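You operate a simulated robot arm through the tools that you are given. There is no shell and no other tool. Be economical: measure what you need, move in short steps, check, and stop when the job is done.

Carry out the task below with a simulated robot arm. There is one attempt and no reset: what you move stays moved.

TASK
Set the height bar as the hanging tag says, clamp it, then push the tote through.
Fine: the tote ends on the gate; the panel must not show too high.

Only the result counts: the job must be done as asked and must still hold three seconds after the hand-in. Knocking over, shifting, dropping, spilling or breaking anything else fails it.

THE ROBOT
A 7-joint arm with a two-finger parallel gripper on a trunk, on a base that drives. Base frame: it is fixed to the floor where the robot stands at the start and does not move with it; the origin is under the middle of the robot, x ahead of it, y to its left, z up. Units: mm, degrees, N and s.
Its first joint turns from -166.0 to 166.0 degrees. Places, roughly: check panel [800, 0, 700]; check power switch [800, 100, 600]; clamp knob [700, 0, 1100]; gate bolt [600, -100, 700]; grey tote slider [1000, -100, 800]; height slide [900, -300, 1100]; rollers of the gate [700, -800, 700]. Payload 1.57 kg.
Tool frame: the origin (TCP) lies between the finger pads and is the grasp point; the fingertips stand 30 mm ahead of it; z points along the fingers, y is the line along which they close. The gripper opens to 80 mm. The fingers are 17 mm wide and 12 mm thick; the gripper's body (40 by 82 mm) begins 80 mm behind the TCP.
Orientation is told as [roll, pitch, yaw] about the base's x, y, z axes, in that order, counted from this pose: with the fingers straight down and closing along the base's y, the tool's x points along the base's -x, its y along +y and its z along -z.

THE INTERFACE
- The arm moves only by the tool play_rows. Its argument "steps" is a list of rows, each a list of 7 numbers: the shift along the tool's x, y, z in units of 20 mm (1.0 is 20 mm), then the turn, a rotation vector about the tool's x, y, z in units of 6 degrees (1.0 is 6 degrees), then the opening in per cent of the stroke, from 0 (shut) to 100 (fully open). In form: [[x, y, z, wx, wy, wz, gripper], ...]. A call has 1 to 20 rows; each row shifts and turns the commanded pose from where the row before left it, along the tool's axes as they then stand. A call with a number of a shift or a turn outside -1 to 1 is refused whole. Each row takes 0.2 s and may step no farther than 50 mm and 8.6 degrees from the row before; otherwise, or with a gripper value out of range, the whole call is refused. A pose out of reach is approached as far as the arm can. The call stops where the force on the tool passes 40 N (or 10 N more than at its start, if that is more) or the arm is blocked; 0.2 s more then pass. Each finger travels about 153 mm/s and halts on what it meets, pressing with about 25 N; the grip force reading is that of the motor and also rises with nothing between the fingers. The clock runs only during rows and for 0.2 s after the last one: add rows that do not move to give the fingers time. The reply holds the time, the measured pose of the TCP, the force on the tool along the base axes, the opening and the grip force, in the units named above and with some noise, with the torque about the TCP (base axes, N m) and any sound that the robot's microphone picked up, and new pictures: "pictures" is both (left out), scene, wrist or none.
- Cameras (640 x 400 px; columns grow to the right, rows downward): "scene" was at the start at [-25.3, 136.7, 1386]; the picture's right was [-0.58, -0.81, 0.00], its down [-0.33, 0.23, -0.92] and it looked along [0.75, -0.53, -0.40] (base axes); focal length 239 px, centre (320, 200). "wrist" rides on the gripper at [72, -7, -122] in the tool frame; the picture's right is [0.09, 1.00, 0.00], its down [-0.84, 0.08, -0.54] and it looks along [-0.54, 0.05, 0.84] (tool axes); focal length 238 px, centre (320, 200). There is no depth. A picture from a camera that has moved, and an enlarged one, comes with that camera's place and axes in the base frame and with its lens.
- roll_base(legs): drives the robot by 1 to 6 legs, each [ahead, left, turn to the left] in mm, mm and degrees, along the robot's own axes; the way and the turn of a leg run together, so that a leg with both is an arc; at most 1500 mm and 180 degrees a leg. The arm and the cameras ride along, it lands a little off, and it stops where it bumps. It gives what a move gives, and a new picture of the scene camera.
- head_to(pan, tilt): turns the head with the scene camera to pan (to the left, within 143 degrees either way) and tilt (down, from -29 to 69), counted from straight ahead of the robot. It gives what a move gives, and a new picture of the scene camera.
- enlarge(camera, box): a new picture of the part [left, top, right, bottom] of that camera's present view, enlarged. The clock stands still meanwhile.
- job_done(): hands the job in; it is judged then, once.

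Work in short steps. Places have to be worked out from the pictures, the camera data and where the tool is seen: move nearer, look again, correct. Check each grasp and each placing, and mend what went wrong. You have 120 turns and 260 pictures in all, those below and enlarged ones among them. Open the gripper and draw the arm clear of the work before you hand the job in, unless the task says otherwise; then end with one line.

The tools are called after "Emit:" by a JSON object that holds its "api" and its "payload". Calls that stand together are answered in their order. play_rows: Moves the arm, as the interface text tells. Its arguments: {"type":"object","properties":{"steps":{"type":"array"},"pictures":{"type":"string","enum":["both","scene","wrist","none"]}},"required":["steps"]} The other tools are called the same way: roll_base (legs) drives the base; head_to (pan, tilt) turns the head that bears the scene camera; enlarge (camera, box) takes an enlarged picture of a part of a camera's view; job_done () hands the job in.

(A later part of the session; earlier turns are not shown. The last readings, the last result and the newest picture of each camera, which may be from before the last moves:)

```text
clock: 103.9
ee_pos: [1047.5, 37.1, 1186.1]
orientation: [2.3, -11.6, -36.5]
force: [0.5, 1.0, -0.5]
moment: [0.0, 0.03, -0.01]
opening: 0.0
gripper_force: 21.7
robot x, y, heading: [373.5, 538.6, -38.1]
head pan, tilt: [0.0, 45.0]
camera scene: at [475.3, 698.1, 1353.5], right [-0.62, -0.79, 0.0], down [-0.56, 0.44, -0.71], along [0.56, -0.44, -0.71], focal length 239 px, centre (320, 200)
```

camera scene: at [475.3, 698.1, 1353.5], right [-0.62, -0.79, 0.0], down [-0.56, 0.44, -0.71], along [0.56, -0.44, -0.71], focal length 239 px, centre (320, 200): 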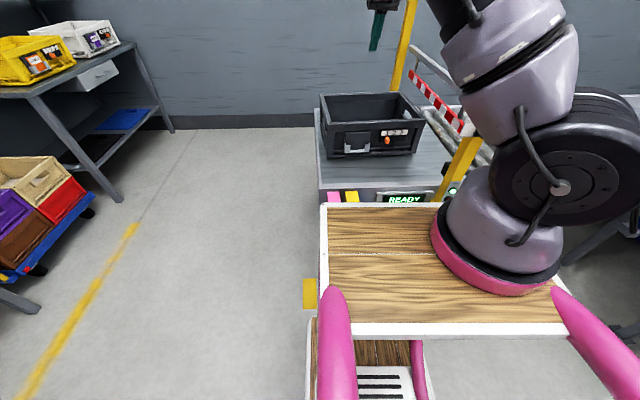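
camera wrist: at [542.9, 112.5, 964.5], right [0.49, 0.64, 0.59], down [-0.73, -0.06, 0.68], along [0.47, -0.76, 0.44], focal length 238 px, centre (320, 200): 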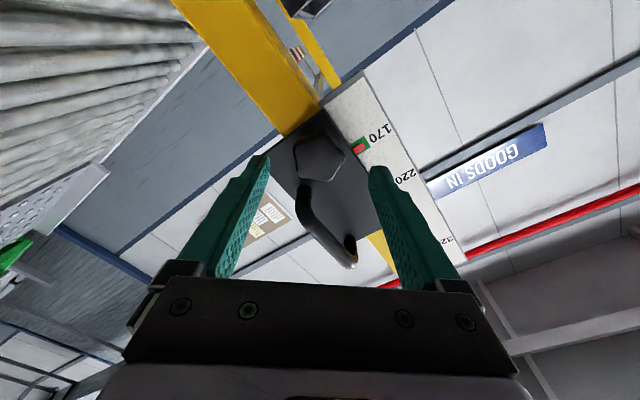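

The tote spans n≈830–1163 and l≈415–815 (n ahead, l left along the conveyor), and its height is about 150. I drive 110 mm forward to get its far side within reach.

Emit:
{"api": "roll_base", "payload": {"legs": [[110, 0, 0]]}}

Emit:
{"api": "play_rows", "payload": {"steps": [[0, 0, 0, 0, 1, 0, 0], [0, 0, 0, 0, 1, 0, 0], [0, 1, 0, 0, 0, 0, 0], [0, 1, 0, 0, 0, 0, 0], [0, 1, 0, 0, 0, 0, 0], [0, 1, 0, 0, 0, 0, 0], [0, 1, 0, 0, 0, 0, 0], [0, 1, 0, 0, 0, 0, 0], [0, 1, 0, 0, 0, 0, 0], [0, 1, 0, 0, 0, 0, 0], [0, 1, 0, 0, 0, 0, 0], [0, 1, 0, 0, 0, 0, 0], [0, 1, 0, 0, 0, 0, 0]]}}

```text
clock: 105.1
ee_pos: [1119.8, -0.3, 1185.9]
orientation: [2.4, -11.7, -35.3]
force: [0.5, -0.5, 0.3]
moment: [0.01, 0.03, 0.01]
opening: 0.0
gripper_force: 21.2
robot x, y, heading: [434.5, 488.5, -37.1]
head pan, tilt: [0.0, 45.0]
stopped in leg 1: the robot was blocked; the commanded pose is now the measured one
camera scene: at [533.7, 649.9, 1353.5], right [-0.6, -0.8, 0.0], down [-0.56, 0.43, -0.71], along [0.56, -0.43, -0.71], focal length 239 px, centre (320, 200)
```

scene: 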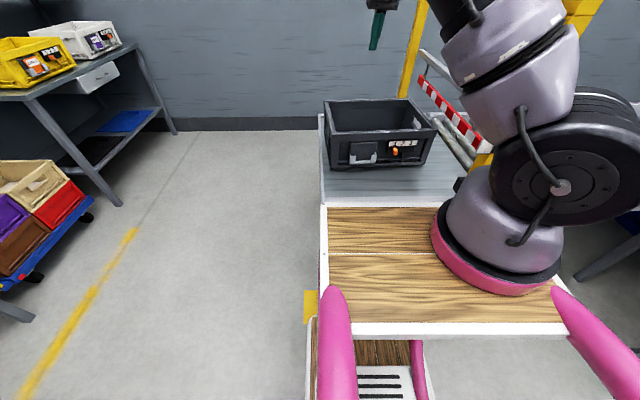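

```text
clock: 107.9
ee_pos: [1132.1, 18.2, 1187.8]
orientation: [2.5, -12.1, -34.8]
force: [-0.2, 0.4, -0.3]
moment: [-0.01, 0.0, 0.04]
opening: 0.0
gripper_force: 21.6
out of reach, approached as far as the arm can: row 1, 2, 4, 5, 6, 7, 8, 9, 10, 11, 12, 13
robot x, y, heading: [436.1, 486.5, -36.9]
head pan, tilt: [0.0, 45.0]
camera scene: at [533.8, 649.8, 1353.5], right [-0.6, -0.8, 0.0], down [-0.56, 0.43, -0.71], along [0.56, -0.43, -0.71], focal length 239 px, centre (320, 200)
camera wrist: at [1045.0, 63.4, 1291.3], right [0.49, 0.87, 0.02], down [0.61, -0.36, 0.71], along [0.63, -0.33, -0.71], focal length 238 px, centre (320, 200)
```

scene: 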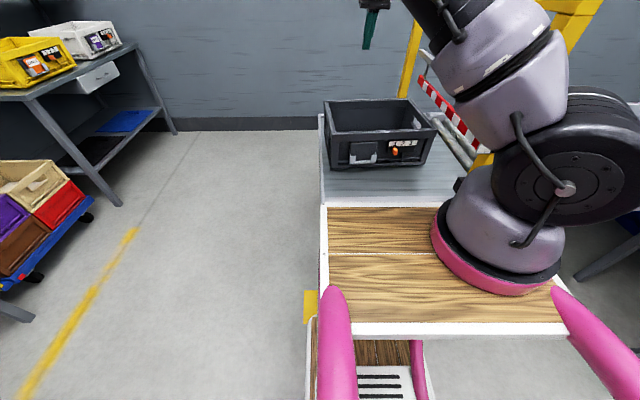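
wrist: 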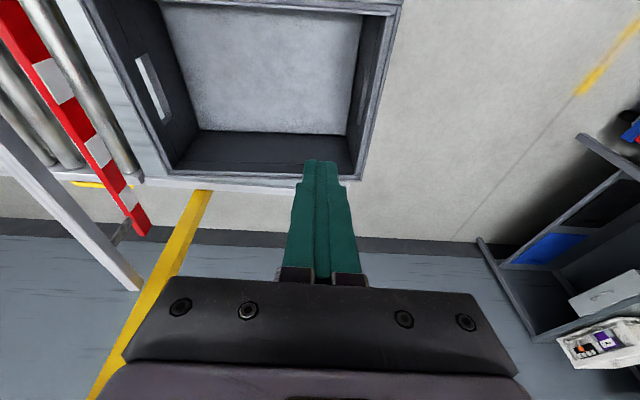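

The base was blocked after 79 mm. I back off 25 mm and check what it touched.

Emit:
{"api": "roll_base", "payload": {"legs": [[-25, 0, 0]]}}

Emit:
{"api": "head_to", "payload": {"pan": -25, "tilt": 50}}

Emit:
{"api": "head_to", "payload": {"pan": 10, "tilt": 60}}

```text
clock: 108.7
ee_pos: [1112.4, 33.6, 1187.0]
orientation: [2.3, -12.0, -34.8]
force: [0.1, -0.1, 0.5]
moment: [-0.03, 0.0, 0.01]
opening: 0.0
gripper_force: 21.4
robot x, y, heading: [414.9, 502.6, -36.9]
head pan, tilt: [0.0, 45.0]
camera scene: at [513.7, 665.0, 1353.5], right [-0.6, -0.8, 0.0], down [-0.56, 0.43, -0.71], along [0.56, -0.43, -0.71], focal length 239 px, centre (320, 200)
```

scene: 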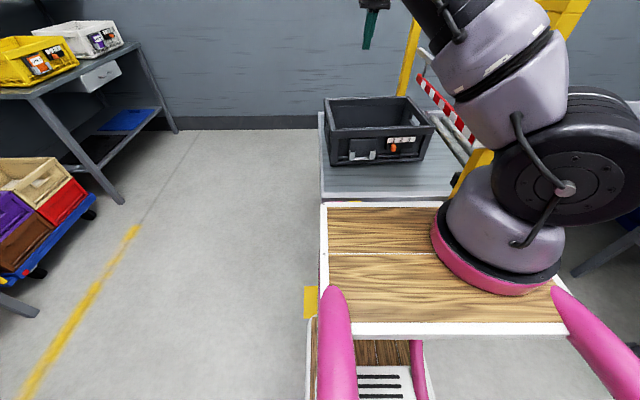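

```text
clock: 109.6
ee_pos: [1111.6, 32.9, 1188.4]
orientation: [2.4, -12.1, -34.8]
force: [0.1, 0.0, 0.9]
moment: [0.05, 0.02, 0.03]
opening: 0.0
gripper_force: 20.8
robot x, y, heading: [421.2, 504.5, -37.1]
head pan, tilt: [-25.0, 50.0]
camera scene: at [485.0, 645.9, 1346.6], right [-0.88, -0.47, 0.0], down [-0.36, 0.68, -0.64], along [0.3, -0.57, -0.77], focal length 239 px, centre (320, 200)
```

scene: 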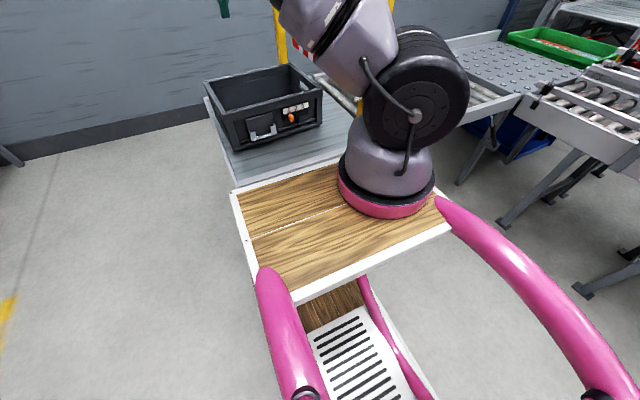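

```text
clock: 110.6
ee_pos: [1111.4, 34.9, 1187.7]
orientation: [2.3, -12.0, -34.8]
force: [0.3, 0.0, 0.7]
moment: [0.0, 0.0, 0.04]
opening: 0.0
gripper_force: 21.2
robot x, y, heading: [412.5, 499.7, -37.0]
head pan, tilt: [10.0, 60.0]
camera scene: at [508.2, 683.6, 1334.0], right [-0.46, -0.89, 0.0], down [-0.77, 0.39, -0.5], along [0.45, -0.23, -0.87], focal length 239 px, centre (320, 200)
```

scene: 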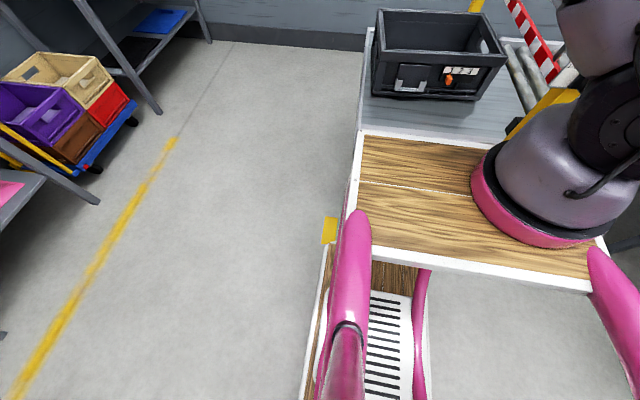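

The deck hides the front. I back off 250 mm to inspect the bin and panel.

Emit:
{"api": "roll_base", "payload": {"legs": [[-250, 0, 0]]}}

Emit:
{"api": "head_to", "payload": {"pan": -10, "tilt": 38}}

```text
clock: 112.4
ee_pos: [913.2, 179.3, 1187.9]
orientation: [2.4, -12.1, -34.9]
force: [-0.6, -0.8, 0.3]
moment: [0.0, -0.02, 0.04]
opening: 0.3
gripper_force: 21.5
robot x, y, heading: [220.1, 649.2, -37.2]
head pan, tilt: [10.0, 60.0]
camera scene: at [312.6, 832.0, 1334.0], right [-0.46, -0.89, 0.0], down [-0.77, 0.4, -0.5], along [0.44, -0.23, -0.87], focal length 239 px, centre (320, 200)
```

scene: 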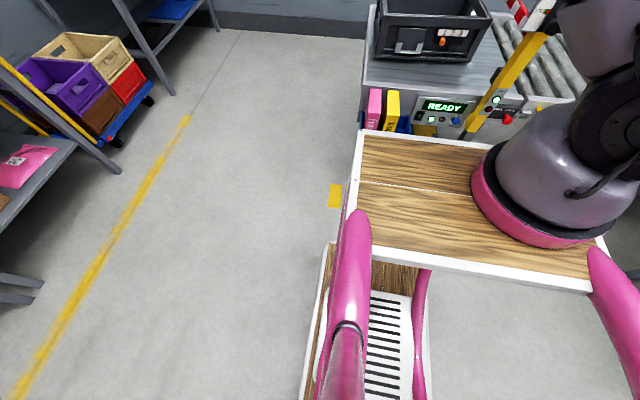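

```text
clock: 113.3
ee_pos: [913.4, 179.8, 1188.2]
orientation: [2.5, -12.2, -35.0]
force: [-0.1, 0.0, -0.5]
moment: [-0.01, 0.03, -0.01]
opening: 0.0
gripper_force: 21.3
robot x, y, heading: [220.4, 649.6, -37.1]
head pan, tilt: [-10.0, 38.0]
camera scene: at [312.0, 799.2, 1363.6], right [-0.73, -0.68, 0.0], down [-0.42, 0.45, -0.79], along [0.54, -0.58, -0.62], focal length 239 px, centre (320, 200)
```

scene: 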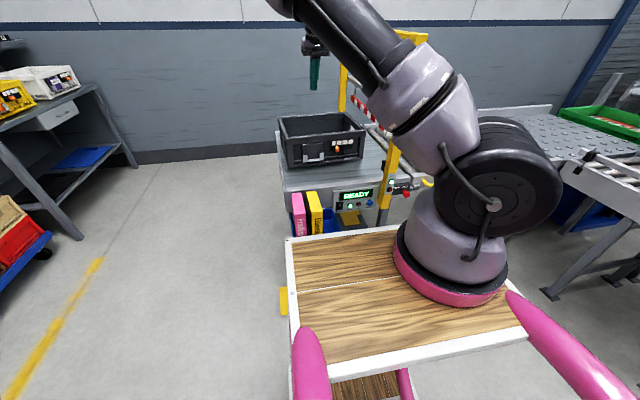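

Emit:
{"api": "enlarge", "payload": {"camera": "scene", "box": [270, 150, 450, 250]}}

Emit:
{"api": "roll_base", "payload": {"legs": [[-200, 0, 0]]}}

Emit:
{"api": "enlarge", "payload": {"camera": "scene", "box": [240, 150, 440, 300]}}

```text
3.56 times, centred on (360, 200) of scene
camera zoom: at [312.0, 799.2, 1363.6], right [-0.73, -0.68, 0.0], down [-0.42, 0.45, -0.79], along [0.54, -0.58, -0.62], focal length 849 px, centre (178, 200)
```

zoom: 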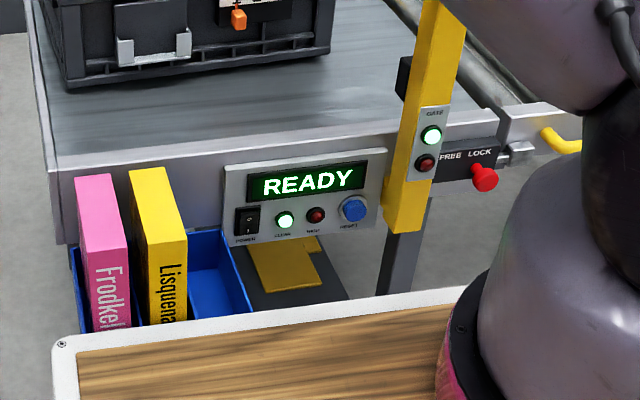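

```text
clock: 114.9
ee_pos: [751.2, 296.6, 1188.1]
orientation: [2.4, -12.0, -35.4]
force: [-1.2, -0.2, 0.5]
moment: [-0.03, -0.03, 0.01]
opening: 0.1
gripper_force: 21.3
robot x, y, heading: [58.9, 773.3, -37.8]
head pan, tilt: [-10.0, 38.0]
camera scene: at [154.0, 920.3, 1363.7], right [-0.74, -0.67, 0.0], down [-0.41, 0.46, -0.79], along [0.53, -0.58, -0.62], focal length 239 px, centre (320, 200)
```

scene: 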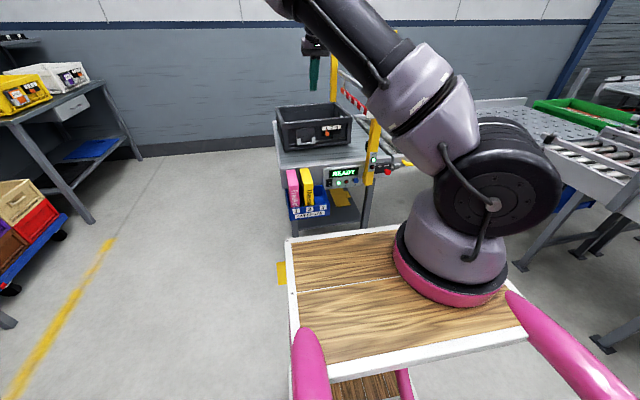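

```text
2.67 times, centred on (340, 225) of scene
camera zoom: at [154.0, 920.3, 1363.7], right [-0.74, -0.67, 0.0], down [-0.41, 0.46, -0.79], along [0.53, -0.58, -0.62], focal length 637 px, centre (267, 133)
```

zoom: 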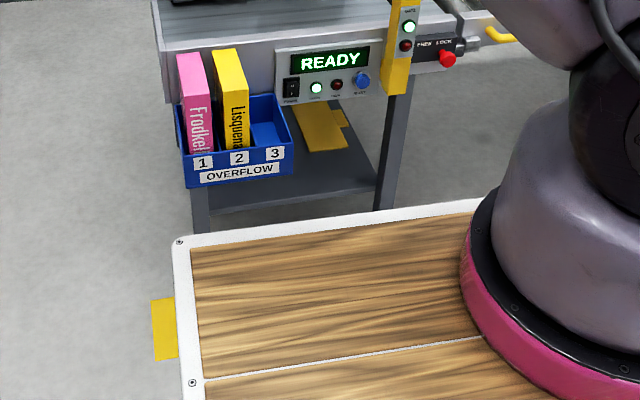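

The bin looks in place; it projects to n≈430, so I must keep the robot at n≤20. I will tilt the tool forward for extra reach and preset the arm here in free space, to the left of the tote's end.

Emit:
{"api": "play_rows", "payload": {"steps": [[0, 0, 0.3, 0, -1, 0, 0], [0, 0, 0.3, 0, -1, 0, 0], [0, 0, 0.3, 0, -1, 0, 0], [0, 0, 0.3, 0, -1, 0, 0], [0.1, 0.4, 0.95, 0, 0, 0, 0], [0.1, 0.4, 0.95, 0, 0, 0, 0], [0.1, 0.4, 0.95, 0, 0, 0, 0], [0.1, 0.4, 0.95, 0, 0, 0, 0], [0.1, 0.4, 0.95, 0, 0, 0, 0], [0.1, 0.4, 0.95, 0, 0, 0, 0], [0.1, 0.4, 0.95, 0, 0, 0, 0], [0.1, 0.4, 0.95, 0, 0, 0, 0], [0.1, 0.4, 0.95, 0, 0, 0, 0], [0.1, 0.4, 0.95, 0, 0, 0, 0]], "pictures": "scene"}}

```text
clock: 117.9
ee_pos: [886.1, 308.7, 1003.3]
orientation: [3.0, -36.1, -36.7]
force: [0.3, 0.0, 0.1]
moment: [0.0, -0.02, -0.02]
opening: 0.2
gripper_force: 21.6
robot x, y, heading: [59.2, 772.6, -37.8]
head pan, tilt: [-10.0, 38.0]
camera scene: at [153.9, 920.4, 1363.7], right [-0.74, -0.67, 0.0], down [-0.41, 0.46, -0.79], along [0.53, -0.58, -0.62], focal length 239 px, centre (320, 200)
```

scene: 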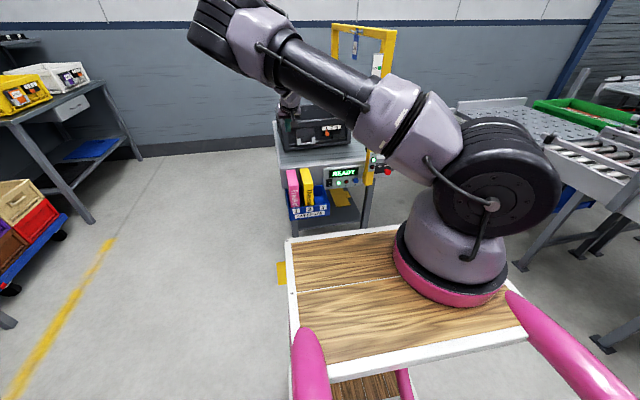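

Emit:
{"api": "play_rows", "payload": {"steps": [[0.285, 0.5, 0.865, 0, 0, 0, 0], [0.285, 0.5, 0.865, 0, 0, 0, 0], [0.285, 0.5, 0.865, 0, 0, 0, 0], [0.285, 0.5, 0.865, 0, 0, 0, 0], [0.285, 0.5, 0.865, 0, 0, 0, 0], [0.285, 0.5, 0.865, 0, 0, 0, 0], [0.285, 0.5, 0.865, 0, 0, 0, 0], [0.285, 0.5, 0.865, 0, 0, 0, 0], [0.285, 0.5, 0.865, 0, 0, 0, 0], [0.285, 0.5, 0.865, 0, 0, 0, 0]]}}

```text
clock: 120.1
ee_pos: [994.7, 365.5, 832.9]
orientation: [2.7, -36.1, -36.6]
force: [-0.1, -1.1, -0.2]
moment: [-0.03, 0.02, -0.02]
opening: 0.0
gripper_force: 20.7
robot x, y, heading: [59.0, 769.3, -37.7]
head pan, tilt: [-10.0, 38.0]
camera scene: at [154.0, 920.4, 1363.7], right [-0.74, -0.67, 0.0], down [-0.41, 0.46, -0.79], along [0.53, -0.58, -0.62], focal length 239 px, centre (320, 200)
camera wrist: at [881.9, 432.3, 888.4], right [0.51, 0.86, -0.01], down [0.31, -0.17, 0.93], along [0.8, -0.48, -0.36], focal length 238 px, centre (320, 200)
```

scene: 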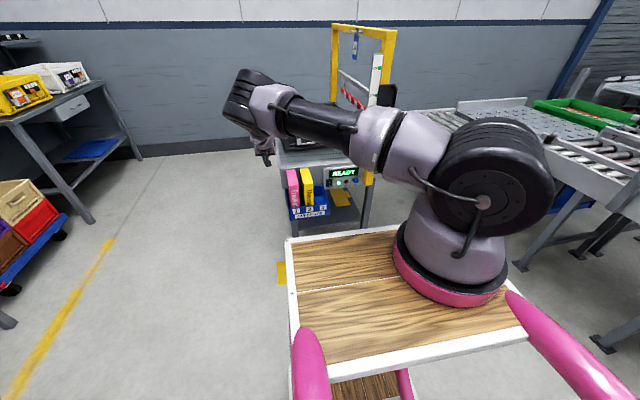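
wrist: 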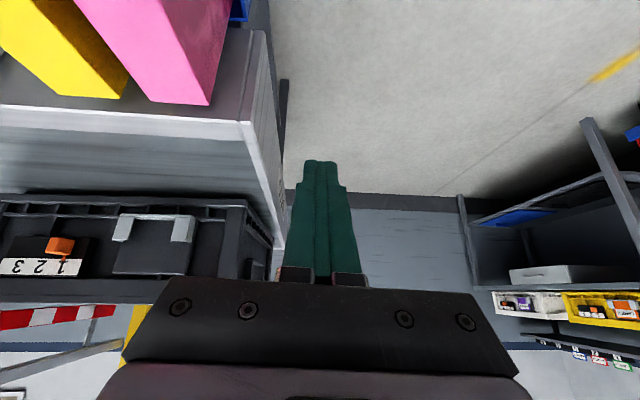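

The tool hangs left of the conveyor end. I drive forward 425 mm, stopping short of the bin.

Emit:
{"api": "roll_base", "payload": {"legs": [[425, 0, 0]]}}

Emit:
{"api": "play_rows", "payload": {"steps": [[0, 0, 0, 0, 0, 0, 0]], "pictures": "wrist"}}

```text
clock: 122.7
ee_pos: [1328.1, 89.0, 832.6]
orientation: [2.9, -36.1, -37.2]
force: [0.2, 0.6, -0.5]
moment: [0.02, 0.03, -0.03]
opening: 0.4
gripper_force: 21.1
robot x, y, heading: [398.7, 506.0, -38.5]
head pan, tilt: [-10.0, 38.0]
camera scene: at [494.5, 654.1, 1363.7], right [-0.75, -0.66, 0.0], down [-0.41, 0.46, -0.79], along [0.52, -0.59, -0.62], focal length 239 px, centre (320, 200)
```

scene: 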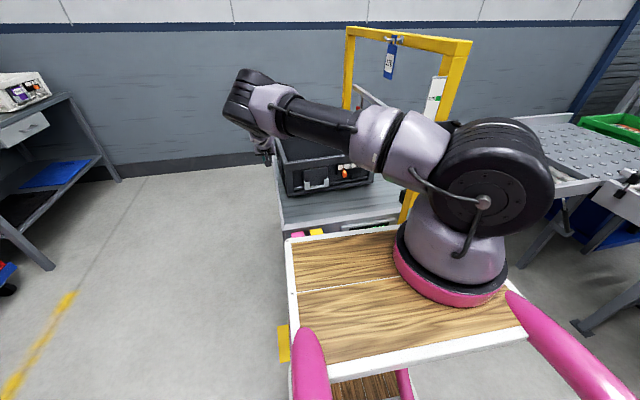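

```text
clock: 123.1
ee_pos: [1326.6, 89.0, 832.8]
orientation: [2.8, -36.1, -37.2]
force: [-1.0, -0.4, 0.6]
moment: [-0.05, -0.03, 0.0]
opening: 0.0
gripper_force: 21.5
robot x, y, heading: [395.4, 505.9, -38.3]
head pan, tilt: [-10.0, 38.0]
camera wrist: at [1216.1, 157.2, 888.3], right [0.52, 0.85, -0.01], down [0.31, -0.18, 0.93], along [0.79, -0.49, -0.36], focal length 238 px, centre (320, 200)
```

wrist: 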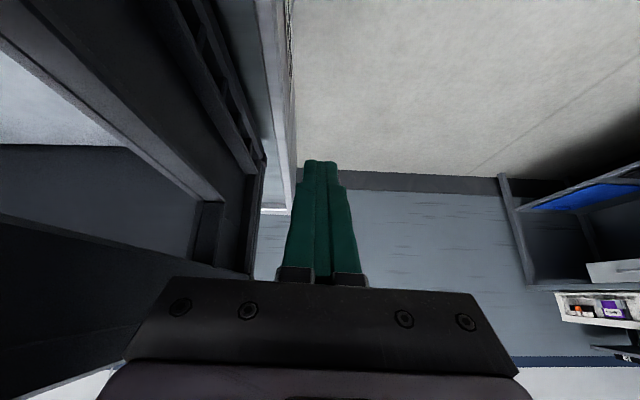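

The finger stands at n≈997, about 50 mm from the tote's upstream wall. I raise slightly so only the fingers touch, then push gently.

Emit:
{"api": "play_rows", "payload": {"steps": [[-0.59, 0, -0.81, 0, 0, 0, 0], [0, -0.5, 0, 0, 0, 0, 0], [0, -0.5, 0, 0, 0, 0, 0], [0, -0.5, 0, 0, 0, 0, 0], [0, -0.5, 0, 0, 0, 0, 0], [0, -0.4, 0, 0, 0, 0, 0], [0, -0.4, 0, 0, 0, 0, 0], [0, -0.4, 0, 0, 0, 0, 0], [0, -0.4, 0, 0, 0, 0, 0], [0, -0.4, 0, 0, 0, 0, 0]]}}

```text
clock: 125.3
ee_pos: [1281.4, 21.4, 850.7]
orientation: [2.8, -36.2, -37.3]
force: [2.9, 1.9, 0.4]
moment: [-0.18, 0.13, -0.18]
opening: 0.0
gripper_force: 21.4
robot x, y, heading: [396.2, 506.7, -38.4]
head pan, tilt: [-10.0, 38.0]
camera scene: at [494.5, 654.2, 1363.7], right [-0.75, -0.66, 0.0], down [-0.41, 0.46, -0.79], along [0.52, -0.59, -0.62], focal length 239 px, centre (320, 200)
camera wrist: at [1169.6, 91.2, 904.9], right [0.52, 0.85, -0.01], down [0.31, -0.18, 0.93], along [0.79, -0.49, -0.36], focal length 238 px, centre (320, 200)
```

scene: 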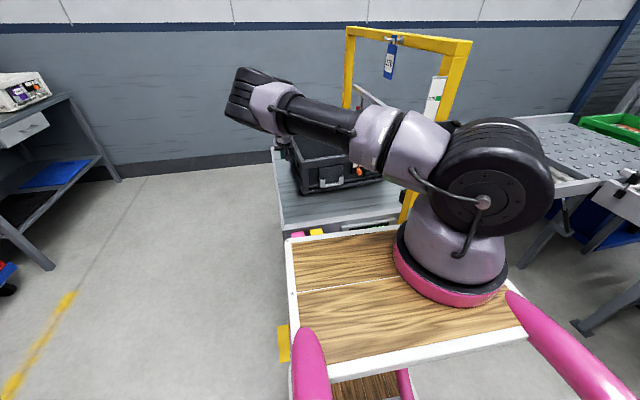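
wrist: 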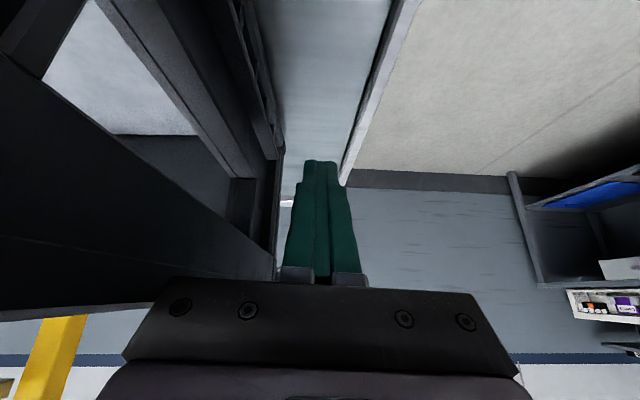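

Contact with ~3 N; the tote moves. I continue 160 mm slowly.

Emit:
{"api": "play_rows", "payload": {"steps": [[0, -0.4, 0, 0, 0, 0, 0], [0, -0.4, 0, 0, 0, 0, 0], [0, -0.4, 0, 0, 0, 0, 0], [0, -0.4, 0, 0, 0, 0, 0], [0, -0.4, 0, 0, 0, 0, 0], [0, -0.4, 0, 0, 0, 0, 0], [0, -0.4, 0, 0, 0, 0, 0], [0, -0.4, 0, 0, 0, 0, 0], [0, -0.4, 0, 0, 0, 0, 0], [0, -0.4, 0, 0, 0, 0, 0]], "pictures": "both"}}

```text
clock: 127.5
ee_pos: [1234.4, -41.9, 843.9]
orientation: [2.7, -35.9, -37.3]
force: [1.6, 2.4, 2.4]
moment: [-0.18, 0.22, -0.12]
opening: 0.0
gripper_force: 21.0
robot x, y, heading: [398.0, 506.9, -38.4]
head pan, tilt: [-10.0, 38.0]
camera scene: at [494.5, 654.2, 1363.7], right [-0.75, -0.66, 0.0], down [-0.41, 0.46, -0.79], along [0.52, -0.59, -0.62], focal length 239 px, centre (320, 200)
camera wrist: at [1121.8, 26.6, 900.4], right [0.52, 0.85, -0.01], down [0.31, -0.18, 0.93], along [0.79, -0.49, -0.36], focal length 238 px, centre (320, 200)
```

scene: 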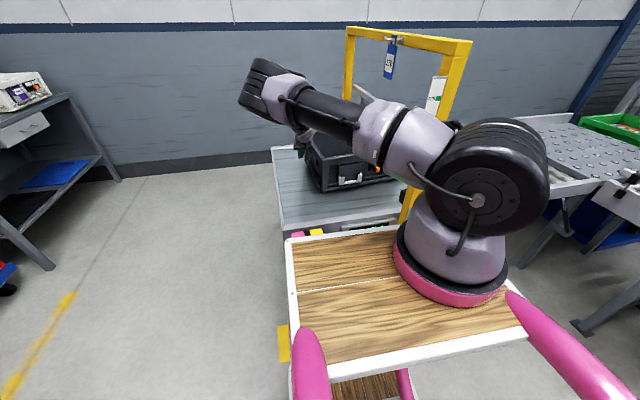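
wrist: 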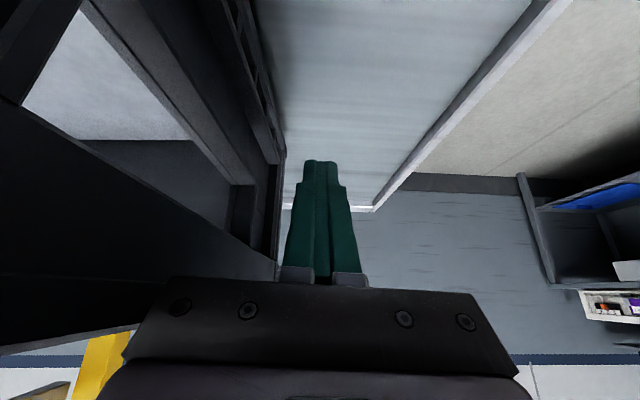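

Moves straight with about 3 N. Another 100 mm.

Emit:
{"api": "play_rows", "payload": {"steps": [[0, -0.4, 0, 0, 0, 0, 0], [0, -0.4, 0, 0, 0, 0, 0], [0, -0.4, 0, 0, 0, 0, 0], [0, -0.4, 0, 0, 0, 0, 0], [0, -0.4, 0, 0, 0, 0, 0], [0, -0.4, 0, 0, 0, 0, 0], [0, -0.4, 0, 0, 0, 0, 0], [0, -0.4, 0, 0, 0, 0, 0], [0, -0.4, 0, 0, 0, 0, 0], [0, -0.4, 0, 0, 0, 0, 0], [0, -0.4, 0, 0, 0, 0, 0], [0, -0.4, 0, 0, 0, 0, 0], [0, 0, 0, 0, 0, 0, 0]], "pictures": "both"}}

```text
clock: 130.3
ee_pos: [1178.0, -118.6, 842.9]
orientation: [2.8, -36.1, -37.4]
force: [2.0, 3.7, 3.0]
moment: [-0.25, 0.29, -0.14]
opening: 0.0
gripper_force: 20.8
robot x, y, heading: [396.1, 508.0, -38.2]
head pan, tilt: [-10.0, 38.0]
camera scene: at [494.4, 654.2, 1363.7], right [-0.75, -0.66, 0.0], down [-0.41, 0.46, -0.79], along [0.52, -0.59, -0.62], focal length 239 px, centre (320, 200)
camera wrist: at [1066.8, -50.8, 898.8], right [0.52, 0.85, -0.01], down [0.31, -0.18, 0.93], along [0.79, -0.49, -0.36], focal length 238 px, centre (320, 200)
```

scene: 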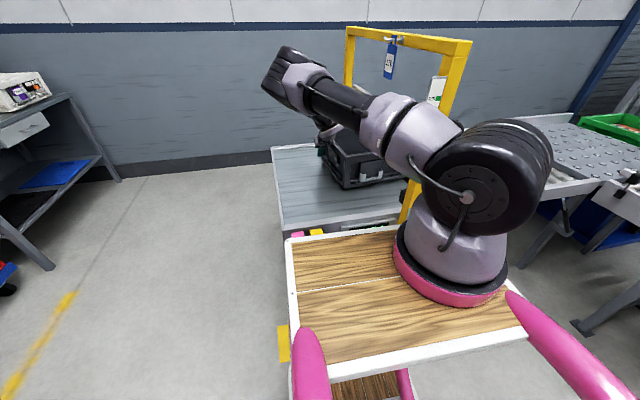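
wrist: 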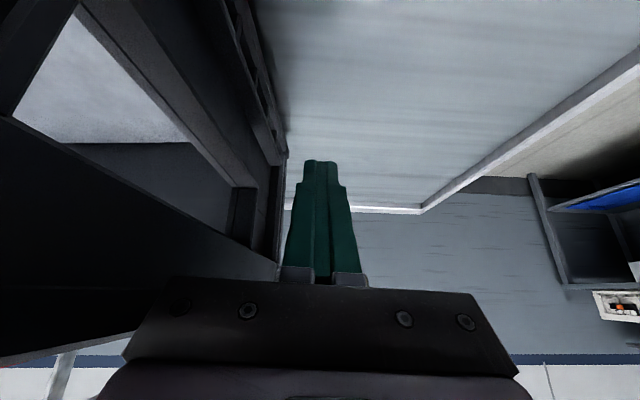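

Still straight. I push another 104 mm, keeping the arm clear of the gate post.

Emit:
{"api": "play_rows", "payload": {"steps": [[0, -0.4, 0, 0, 0, 0, 0], [0, -0.4, 0, 0, 0, 0, 0], [0, -0.4, 0, 0, 0, 0, 0], [0, -0.4, 0, 0, 0, 0, 0], [0, -0.4, 0, 0, 0, 0, 0], [0, -0.4, 0, 0, 0, 0, 0], [0, -0.4, 0, 0, 0, 0, 0], [0, -0.4, 0, 0, 0, 0, 0], [0, -0.4, 0, 0, 0, 0, 0], [0, -0.4, 0, 0, 0, 0, 0], [0, -0.4, 0, 0, 0, 0, 0], [0, -0.4, 0, 0, 0, 0, 0], [0, -0.4, 0, 0, 0, 0, 0], [0, 0, 0, 0, 0, 0, 0]], "pictures": "both"}}

```text
clock: 133.3
ee_pos: [1118.1, -204.1, 836.3]
orientation: [2.8, -36.0, -37.4]
force: [-0.1, 1.1, 2.0]
moment: [-0.17, 0.02, -0.13]
opening: 0.1
gripper_force: 21.7
robot x, y, heading: [394.5, 507.2, -38.5]
head pan, tilt: [-10.0, 38.0]
camera scene: at [494.4, 654.1, 1363.7], right [-0.75, -0.66, 0.0], down [-0.41, 0.46, -0.79], along [0.52, -0.59, -0.62], focal length 239 px, centre (320, 200)
camera wrist: at [1006.3, -135.5, 892.1], right [0.52, 0.85, -0.01], down [0.31, -0.18, 0.93], along [0.79, -0.49, -0.36], focal length 238 px, centre (320, 200)
```

scene: 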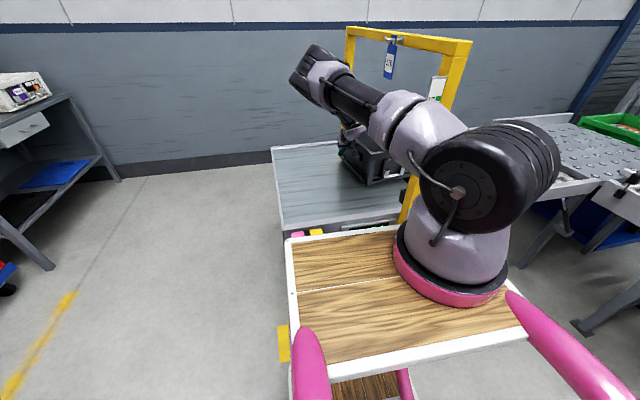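
wrist: 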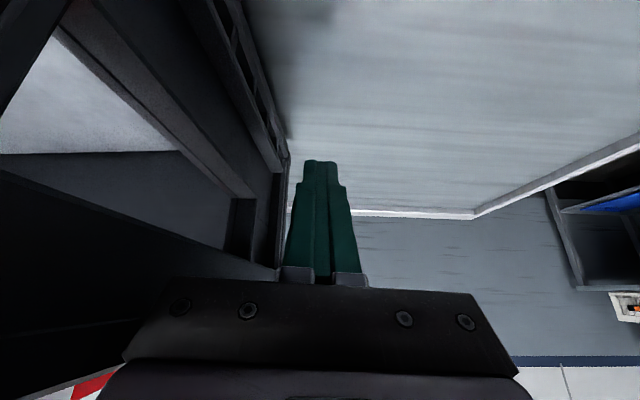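

The tote is mostly through (its centre is near l≈310) and force is dropping as it reaches the rollers. I withdraw left, then up, so I can finish from the downstream side.

Emit:
{"api": "play_rows", "payload": {"steps": [[0, 1, 0, 0, 0, 0, 0], [0, 1, 0, 0, 0, 0, 0], [0, 1, 0, 0, 0, 0, 0], [-0.588, 0.3, -0.809, 0, 0, 0, 0], [-0.588, 0.3, -0.809, 0, 0, 0, 0], [-0.588, 0.3, -0.809, 0, 0, 0, 0], [-0.588, 0, -0.809, 0, 0, 0, 0], [-0.588, 0, -0.809, 0, 0, 0, 0], [-0.588, 0, -0.809, 0, 0, 0, 0], [-0.588, 0, -0.809, 0, 0, 0, 0], [-0.588, 0, -0.809, 0, 0, 0, 0], [-0.588, 0, -0.809, 0, 0, 0, 0], [-0.588, 0, -0.809, 0, 0, 0, 0], [-0.588, 0, -0.809, 0, 0, 0, 0], [-0.588, 0, -0.809, 0, 0, 0, 0], [-0.588, 0, -0.809, 0, 0, 0, 0], [-0.588, 0, -0.809, 0, 0, 0, 0], [-0.588, 0, -0.809, 0, 0, 0, 0]]}}

```text
clock: 137.1
ee_pos: [1154.8, -149.7, 1143.2]
orientation: [2.8, -36.1, -37.5]
force: [-0.1, 1.0, 0.0]
moment: [-0.02, 0.01, 0.0]
opening: 0.0
gripper_force: 21.6
robot x, y, heading: [395.5, 506.8, -38.3]
head pan, tilt: [-10.0, 38.0]
camera scene: at [494.6, 654.0, 1363.7], right [-0.75, -0.66, 0.0], down [-0.41, 0.46, -0.79], along [0.52, -0.59, -0.62], focal length 239 px, centre (320, 200)
camera wrist: at [1043.4, -81.0, 1197.5], right [0.52, 0.85, -0.01], down [0.31, -0.18, 0.93], along [0.79, -0.49, -0.36], focal length 238 px, centre (320, 200)
```

scene: 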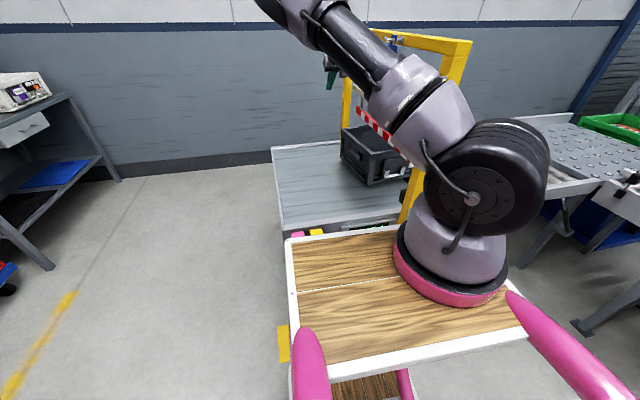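
wrist: 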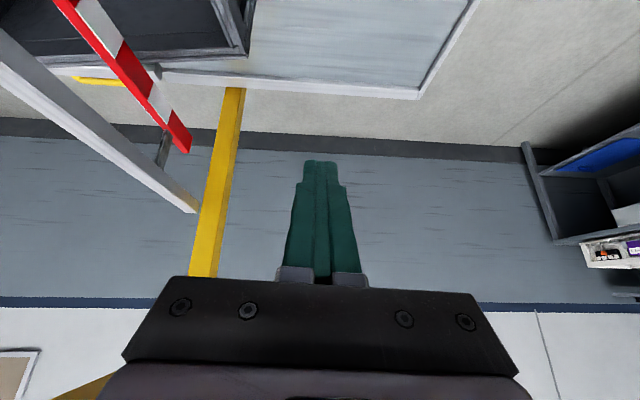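

Clear. I back off 620 mm so the arm is well short of the gate, then drive right along the conveyor.

Emit:
{"api": "roll_base", "payload": {"legs": [[-620, 0, 0.8], [0, -740, 0]]}}

Emit:
{"api": "head_to", "payload": {"pan": 20, "tilt": 30}}

```text
clock: 144.2
ee_pos: [206.0, -346.3, 1142.5]
orientation: [3.0, -36.0, -37.3]
force: [0.5, 0.0, 0.1]
moment: [0.01, -0.01, -0.01]
opening: 0.0
gripper_force: 21.4
robot x, y, heading: [-550.7, 306.9, -38.4]
head pan, tilt: [-10.0, 38.0]
camera scene: at [-456.2, 455.4, 1363.7], right [-0.75, -0.66, 0.0], down [-0.41, 0.46, -0.79], along [0.52, -0.59, -0.62], focal length 239 px, centre (320, 200)
```

scene: 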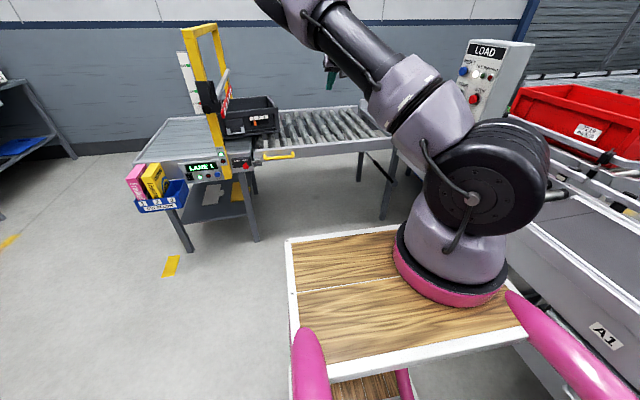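

```text
clock: 145.2
ee_pos: [205.8, -347.5, 1141.1]
orientation: [2.9, -36.2, -37.2]
force: [-0.4, 0.7, 0.3]
moment: [0.01, 0.03, 0.0]
opening: 0.0
gripper_force: 21.3
robot x, y, heading: [-551.6, 313.2, -38.0]
head pan, tilt: [20.0, 30.0]
camera scene: at [-427.7, 491.4, 1376.1], right [-0.32, -0.95, 0.0], down [-0.47, 0.16, -0.87], along [0.82, -0.27, -0.5], focal length 239 px, centre (320, 200)
```

scene: 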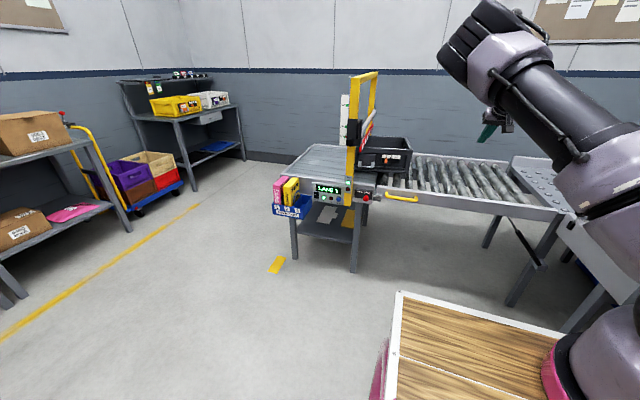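

Emit:
{"api": "enlarge", "payload": {"camera": "scene", "box": [260, 60, 440, 240]}}

```text
2.22 times, centred on (350, 150) of scene
camera zoom: at [-427.7, 491.4, 1376.1], right [-0.32, -0.95, 0.0], down [-0.47, 0.16, -0.87], along [0.82, -0.27, -0.5], focal length 531 px, centre (253, 311)
```

zoom: 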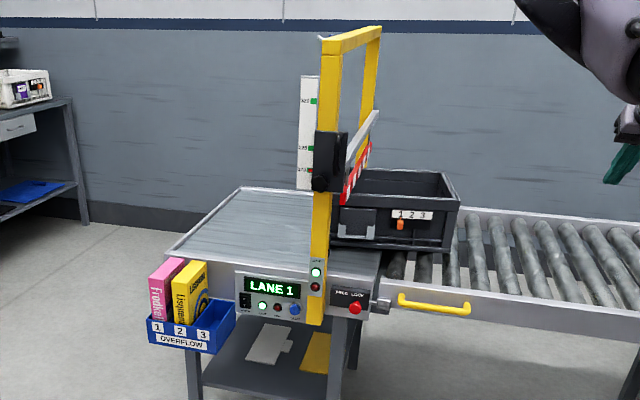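

The panel shows LANE 1 with green lamps and the bar is still at 170. I move a little right and drive forward on the downstream side.

Emit:
{"api": "roll_base", "payload": {"legs": [[0, -50, 0], [670, 0, 0]]}}

Emit:
{"api": "play_rows", "payload": {"steps": [[0, 0, 0, 0, 0, 0, 0]], "pictures": "wrist"}}

```text
clock: 149.4
ee_pos: [692.9, -791.9, 1141.5]
orientation: [2.9, -36.1, -37.1]
force: [-0.1, 0.8, -0.3]
moment: [0.0, 0.01, 0.0]
opening: 0.1
gripper_force: 20.9
robot x, y, heading: [-64.8, -140.5, -38.1]
head pan, tilt: [20.0, 30.0]
camera scene: at [57.4, 46.2, 1376.1], right [-0.31, -0.95, 0.0], down [-0.47, 0.16, -0.87], along [0.82, -0.27, -0.5], focal length 239 px, centre (320, 200)
```

scene: 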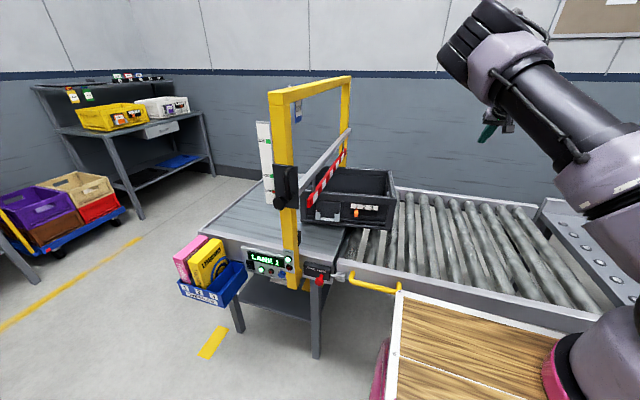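

```text
clock: 149.8
ee_pos: [692.9, -790.6, 1142.2]
orientation: [2.9, -36.1, -37.0]
force: [-0.1, -1.0, 0.2]
moment: [0.02, 0.04, -0.01]
opening: 0.0
gripper_force: 21.7
robot x, y, heading: [-66.1, -135.7, -38.3]
head pan, tilt: [20.0, 30.0]
camera wrist: at [580.4, -723.0, 1197.4], right [0.52, 0.86, -0.01], down [0.31, -0.17, 0.93], along [0.8, -0.49, -0.36], focal length 238 px, centre (320, 200)
```

wrist: 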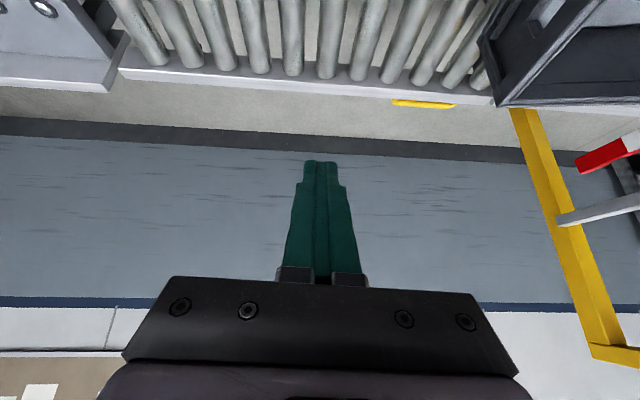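

I shift the base 100 mm left and 30 mm ahead so both ends of the drag are within reach, then move the tool left over the tote.

Emit:
{"api": "roll_base", "payload": {"legs": [[30, 100, 0]]}}

Emit:
{"api": "play_rows", "payload": {"steps": [[0.4, 0.8, 0, 0, 0, 0, 0], [0.4, 0.8, 0, 0, 0, 0, 0], [0.4, 0.8, 0, 0, 0, 0, 0], [0.4, 0.8, 0, 0, 0, 0, 0], [0.2, 0.8, 0, 0, 0, 0, 0], [0, 0.8, 0, 0, 0, 0, 0], [0, 0.8, 0, 0, 0, 0, 0], [0, 0.8, 0, 0, 0, 0, 0], [0, 0.8, 0, 0, 0, 0, 0], [0, 0.8, 0, 0, 0, 0, 0], [0, 0.8, 0, 0, 0, 0, 0], [0, 0.8, 0, 0, 0, 0, 0], [0, 0.8, 0, 0, 0, 0, 0], [0, 0.8, 0, 0, 0, 0, 0], [0, 0.8, 0, 0, 0, 0, 0], [0, 0.8, 0, 0, 0, 0, 0], [0, 0.8, 0, 0, 0, 0, 0]]}}

```text
clock: 150.9
ee_pos: [775.8, -732.4, 1141.9]
orientation: [2.9, -36.0, -37.1]
force: [-0.2, -0.3, 0.1]
moment: [-0.01, -0.02, 0.03]
opening: 0.1
gripper_force: 21.4
robot x, y, heading: [15.4, -81.4, -38.1]
head pan, tilt: [20.0, 30.0]
camera scene: at [140.4, 104.1, 1376.1], right [-0.31, -0.95, 0.0], down [-0.48, 0.16, -0.87], along [0.82, -0.27, -0.5], focal length 239 px, centre (320, 200)
```

scene: 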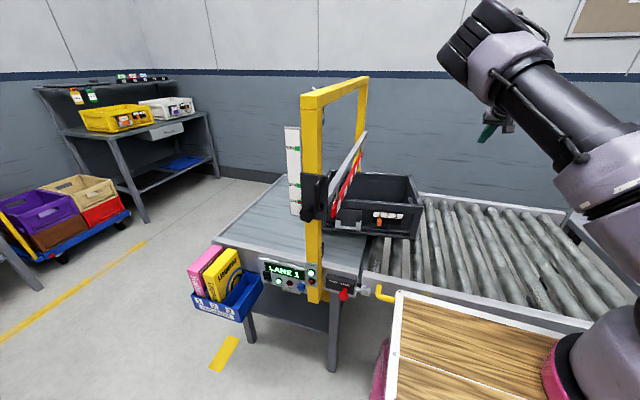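

```text
clock: 154.5
ee_pos: [899.8, -503.4, 1130.3]
orientation: [3.1, -36.5, -36.7]
force: [1.2, -0.6, 0.5]
moment: [0.04, -0.04, -0.01]
opening: 0.3
gripper_force: 21.0
out of reach, approached as far as the arm can: row 16, 17
robot x, y, heading: [17.0, -76.5, -38.3]
head pan, tilt: [20.0, 30.0]
camera scene: at [140.4, 104.2, 1376.1], right [-0.31, -0.95, 0.0], down [-0.48, 0.16, -0.87], along [0.82, -0.27, -0.5], focal length 239 px, centre (320, 200)
camera wrist: at [786.8, -437.8, 1185.1], right [0.51, 0.86, -0.01], down [0.31, -0.17, 0.94], along [0.8, -0.48, -0.35], focal length 238 px, centre (320, 200)
```

scene: 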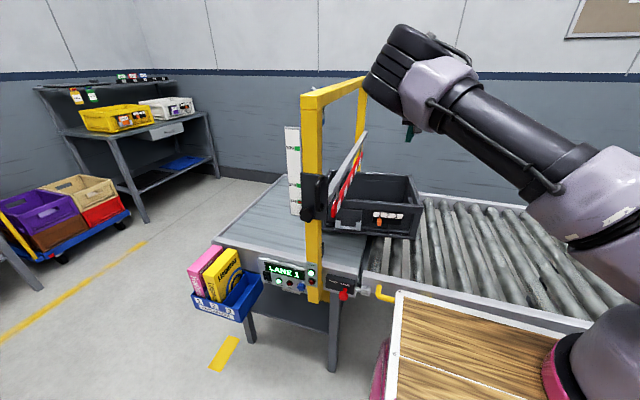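
wrist: 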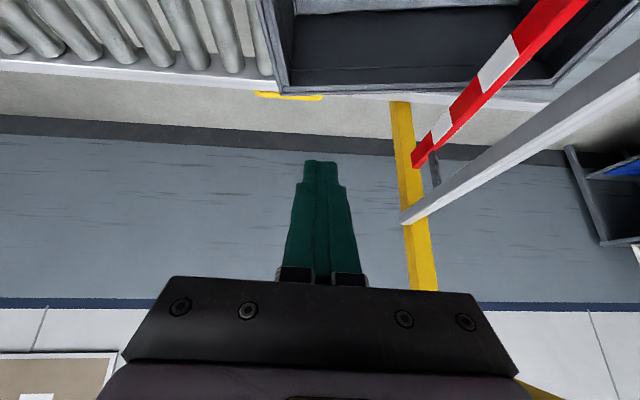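

The tool is over the tote interior, about 30 mm inside its leading wall. I lower it into the tote.

Emit:
{"api": "play_rows", "payload": {"steps": [[0.588, 0.05, 0.809, 0, 0, 0, 0], [0.588, 0.05, 0.809, 0, 0, 0, 0], [0.588, 0.05, 0.809, 0, 0, 0, 0], [0.588, 0.05, 0.809, 0, 0, 0, 0], [0.588, 0.05, 0.809, 0, 0, 0, 0], [0.588, 0.05, 0.809, 0, 0, 0, 0], [0.588, 0.05, 0.809, 0, 0, 0, 0], [0.588, 0.05, 0.809, 0, 0, 0, 0], [0.588, 0, 0.809, 0, 0, 0, 0]]}}

```text
clock: 156.5
ee_pos: [909.4, -492.4, 950.4]
orientation: [2.7, -36.1, -37.1]
force: [-0.6, 0.5, 0.8]
moment: [0.04, -0.04, -0.03]
opening: 0.0
gripper_force: 21.5
robot x, y, heading: [13.4, -77.3, -38.0]
head pan, tilt: [20.0, 30.0]
camera scene: at [140.3, 104.2, 1376.1], right [-0.31, -0.95, 0.0], down [-0.48, 0.16, -0.87], along [0.82, -0.27, -0.5], focal length 239 px, centre (320, 200)
camera wrist: at [796.1, -424.8, 1007.1], right [0.52, 0.86, -0.01], down [0.31, -0.17, 0.93], along [0.8, -0.49, -0.36], focal length 238 px, centre (320, 200)
```

scene: 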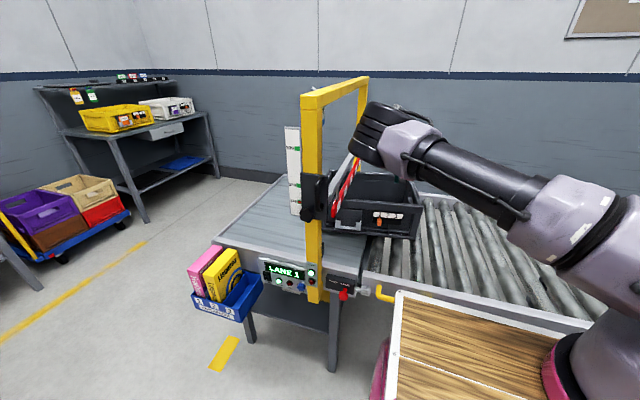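
wrist: 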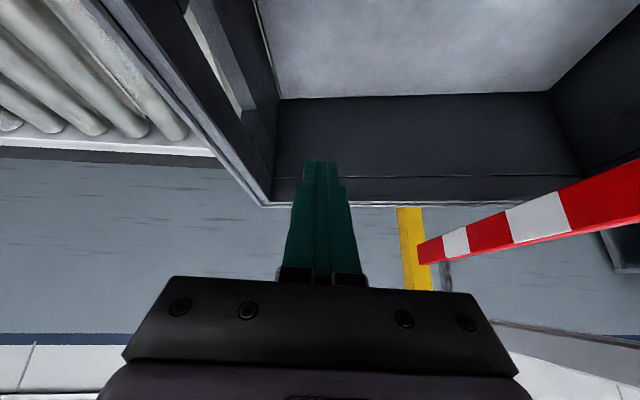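

Fingertip is entering the tote cleanly. I lower another 85 mm.

Emit:
{"api": "play_rows", "payload": {"steps": [[0.588, 0, 0.809, 0, 0, 0, 0], [0.588, 0, 0.809, 0, 0, 0, 0], [0.588, 0, 0.809, 0, 0, 0, 0], [0.588, 0, 0.809, 0, 0, 0, 0], [0, 0, 0, 0, 0, 0, 0]], "pictures": "wrist"}}

```text
clock: 157.7
ee_pos: [910.7, -490.7, 871.9]
orientation: [2.8, -36.1, -37.1]
force: [0.5, -0.9, 0.3]
moment: [-0.02, -0.01, -0.02]
opening: 0.0
gripper_force: 21.3
robot x, y, heading: [17.0, -81.5, -38.0]
head pan, tilt: [20.0, 30.0]
camera wrist: at [798.2, -424.2, 926.9], right [0.52, 0.86, -0.01], down [0.31, -0.17, 0.93], along [0.8, -0.49, -0.36], focal length 238 px, centre (320, 200)
```

wrist: 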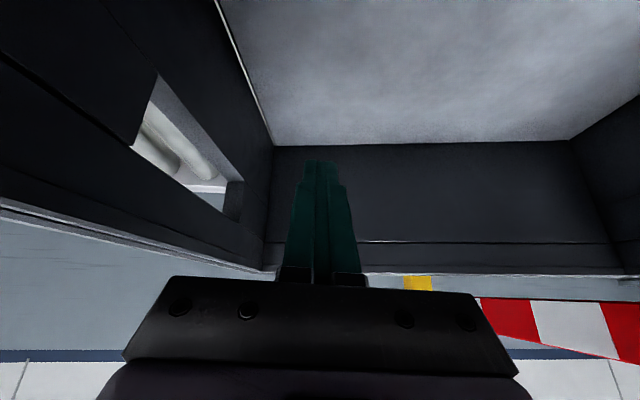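

Inside the tote. I drag toward −l (downstream) slowly, 160 mm.

Emit:
{"api": "play_rows", "payload": {"steps": [[0, -0.4, 0, 0, 0, 0, 0], [0, -0.4, 0, 0, 0, 0, 0], [0, -0.4, 0, 0, 0, 0, 0], [0, -0.4, 0, 0, 0, 0, 0], [0, -0.4, 0, 0, 0, 0, 0], [0, -0.4, 0, 0, 0, 0, 0], [0, -0.4, 0, 0, 0, 0, 0], [0, -0.4, 0, 0, 0, 0, 0], [0, -0.4, 0, 0, 0, 0, 0], [0, -0.4, 0, 0, 0, 0, 0], [0, -0.4, 0, 0, 0, 0, 0], [0, -0.4, 0, 0, 0, 0, 0], [0, -0.4, 0, 0, 0, 0, 0], [0, -0.4, 0, 0, 0, 0, 0], [0, -0.4, 0, 0, 0, 0, 0], [0, -0.4, 0, 0, 0, 0, 0], [0, -0.4, 0, 0, 0, 0, 0], [0, -0.4, 0, 0, 0, 0, 0], [0, -0.4, 0, 0, 0, 0, 0], [0, -0.4, 0, 0, 0, 0, 0]]}}

```text
clock: 161.9
ee_pos: [817.1, -622.8, 866.5]
orientation: [2.8, -36.0, -37.0]
force: [0.3, 1.9, 0.7]
moment: [0.03, 0.06, 0.01]
opening: 0.0
gripper_force: 21.0
robot x, y, heading: [15.9, -81.8, -38.1]
head pan, tilt: [20.0, 30.0]
camera scene: at [140.4, 104.2, 1376.1], right [-0.31, -0.95, 0.0], down [-0.48, 0.16, -0.87], along [0.82, -0.27, -0.5], focal length 239 px, centre (320, 200)
camera wrist: at [705.7, -555.1, 921.5], right [0.52, 0.86, -0.01], down [0.31, -0.17, 0.93], along [0.8, -0.49, -0.36], focal length 238 px, centre (320, 200)
```

scene: 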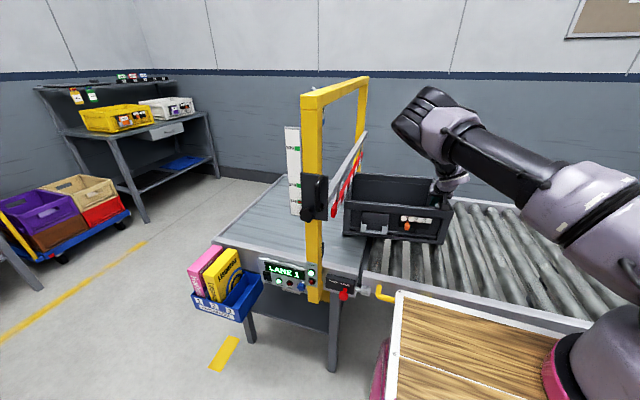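
wrist: 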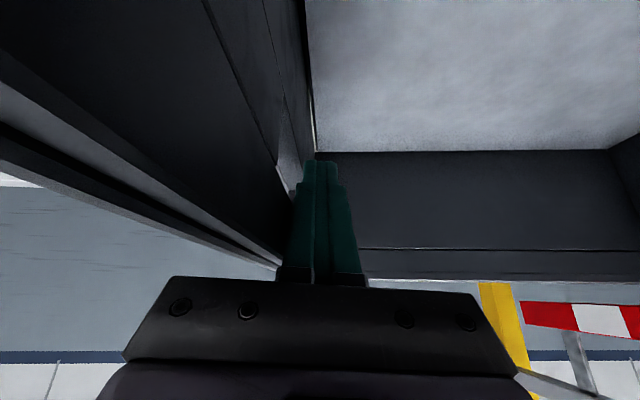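

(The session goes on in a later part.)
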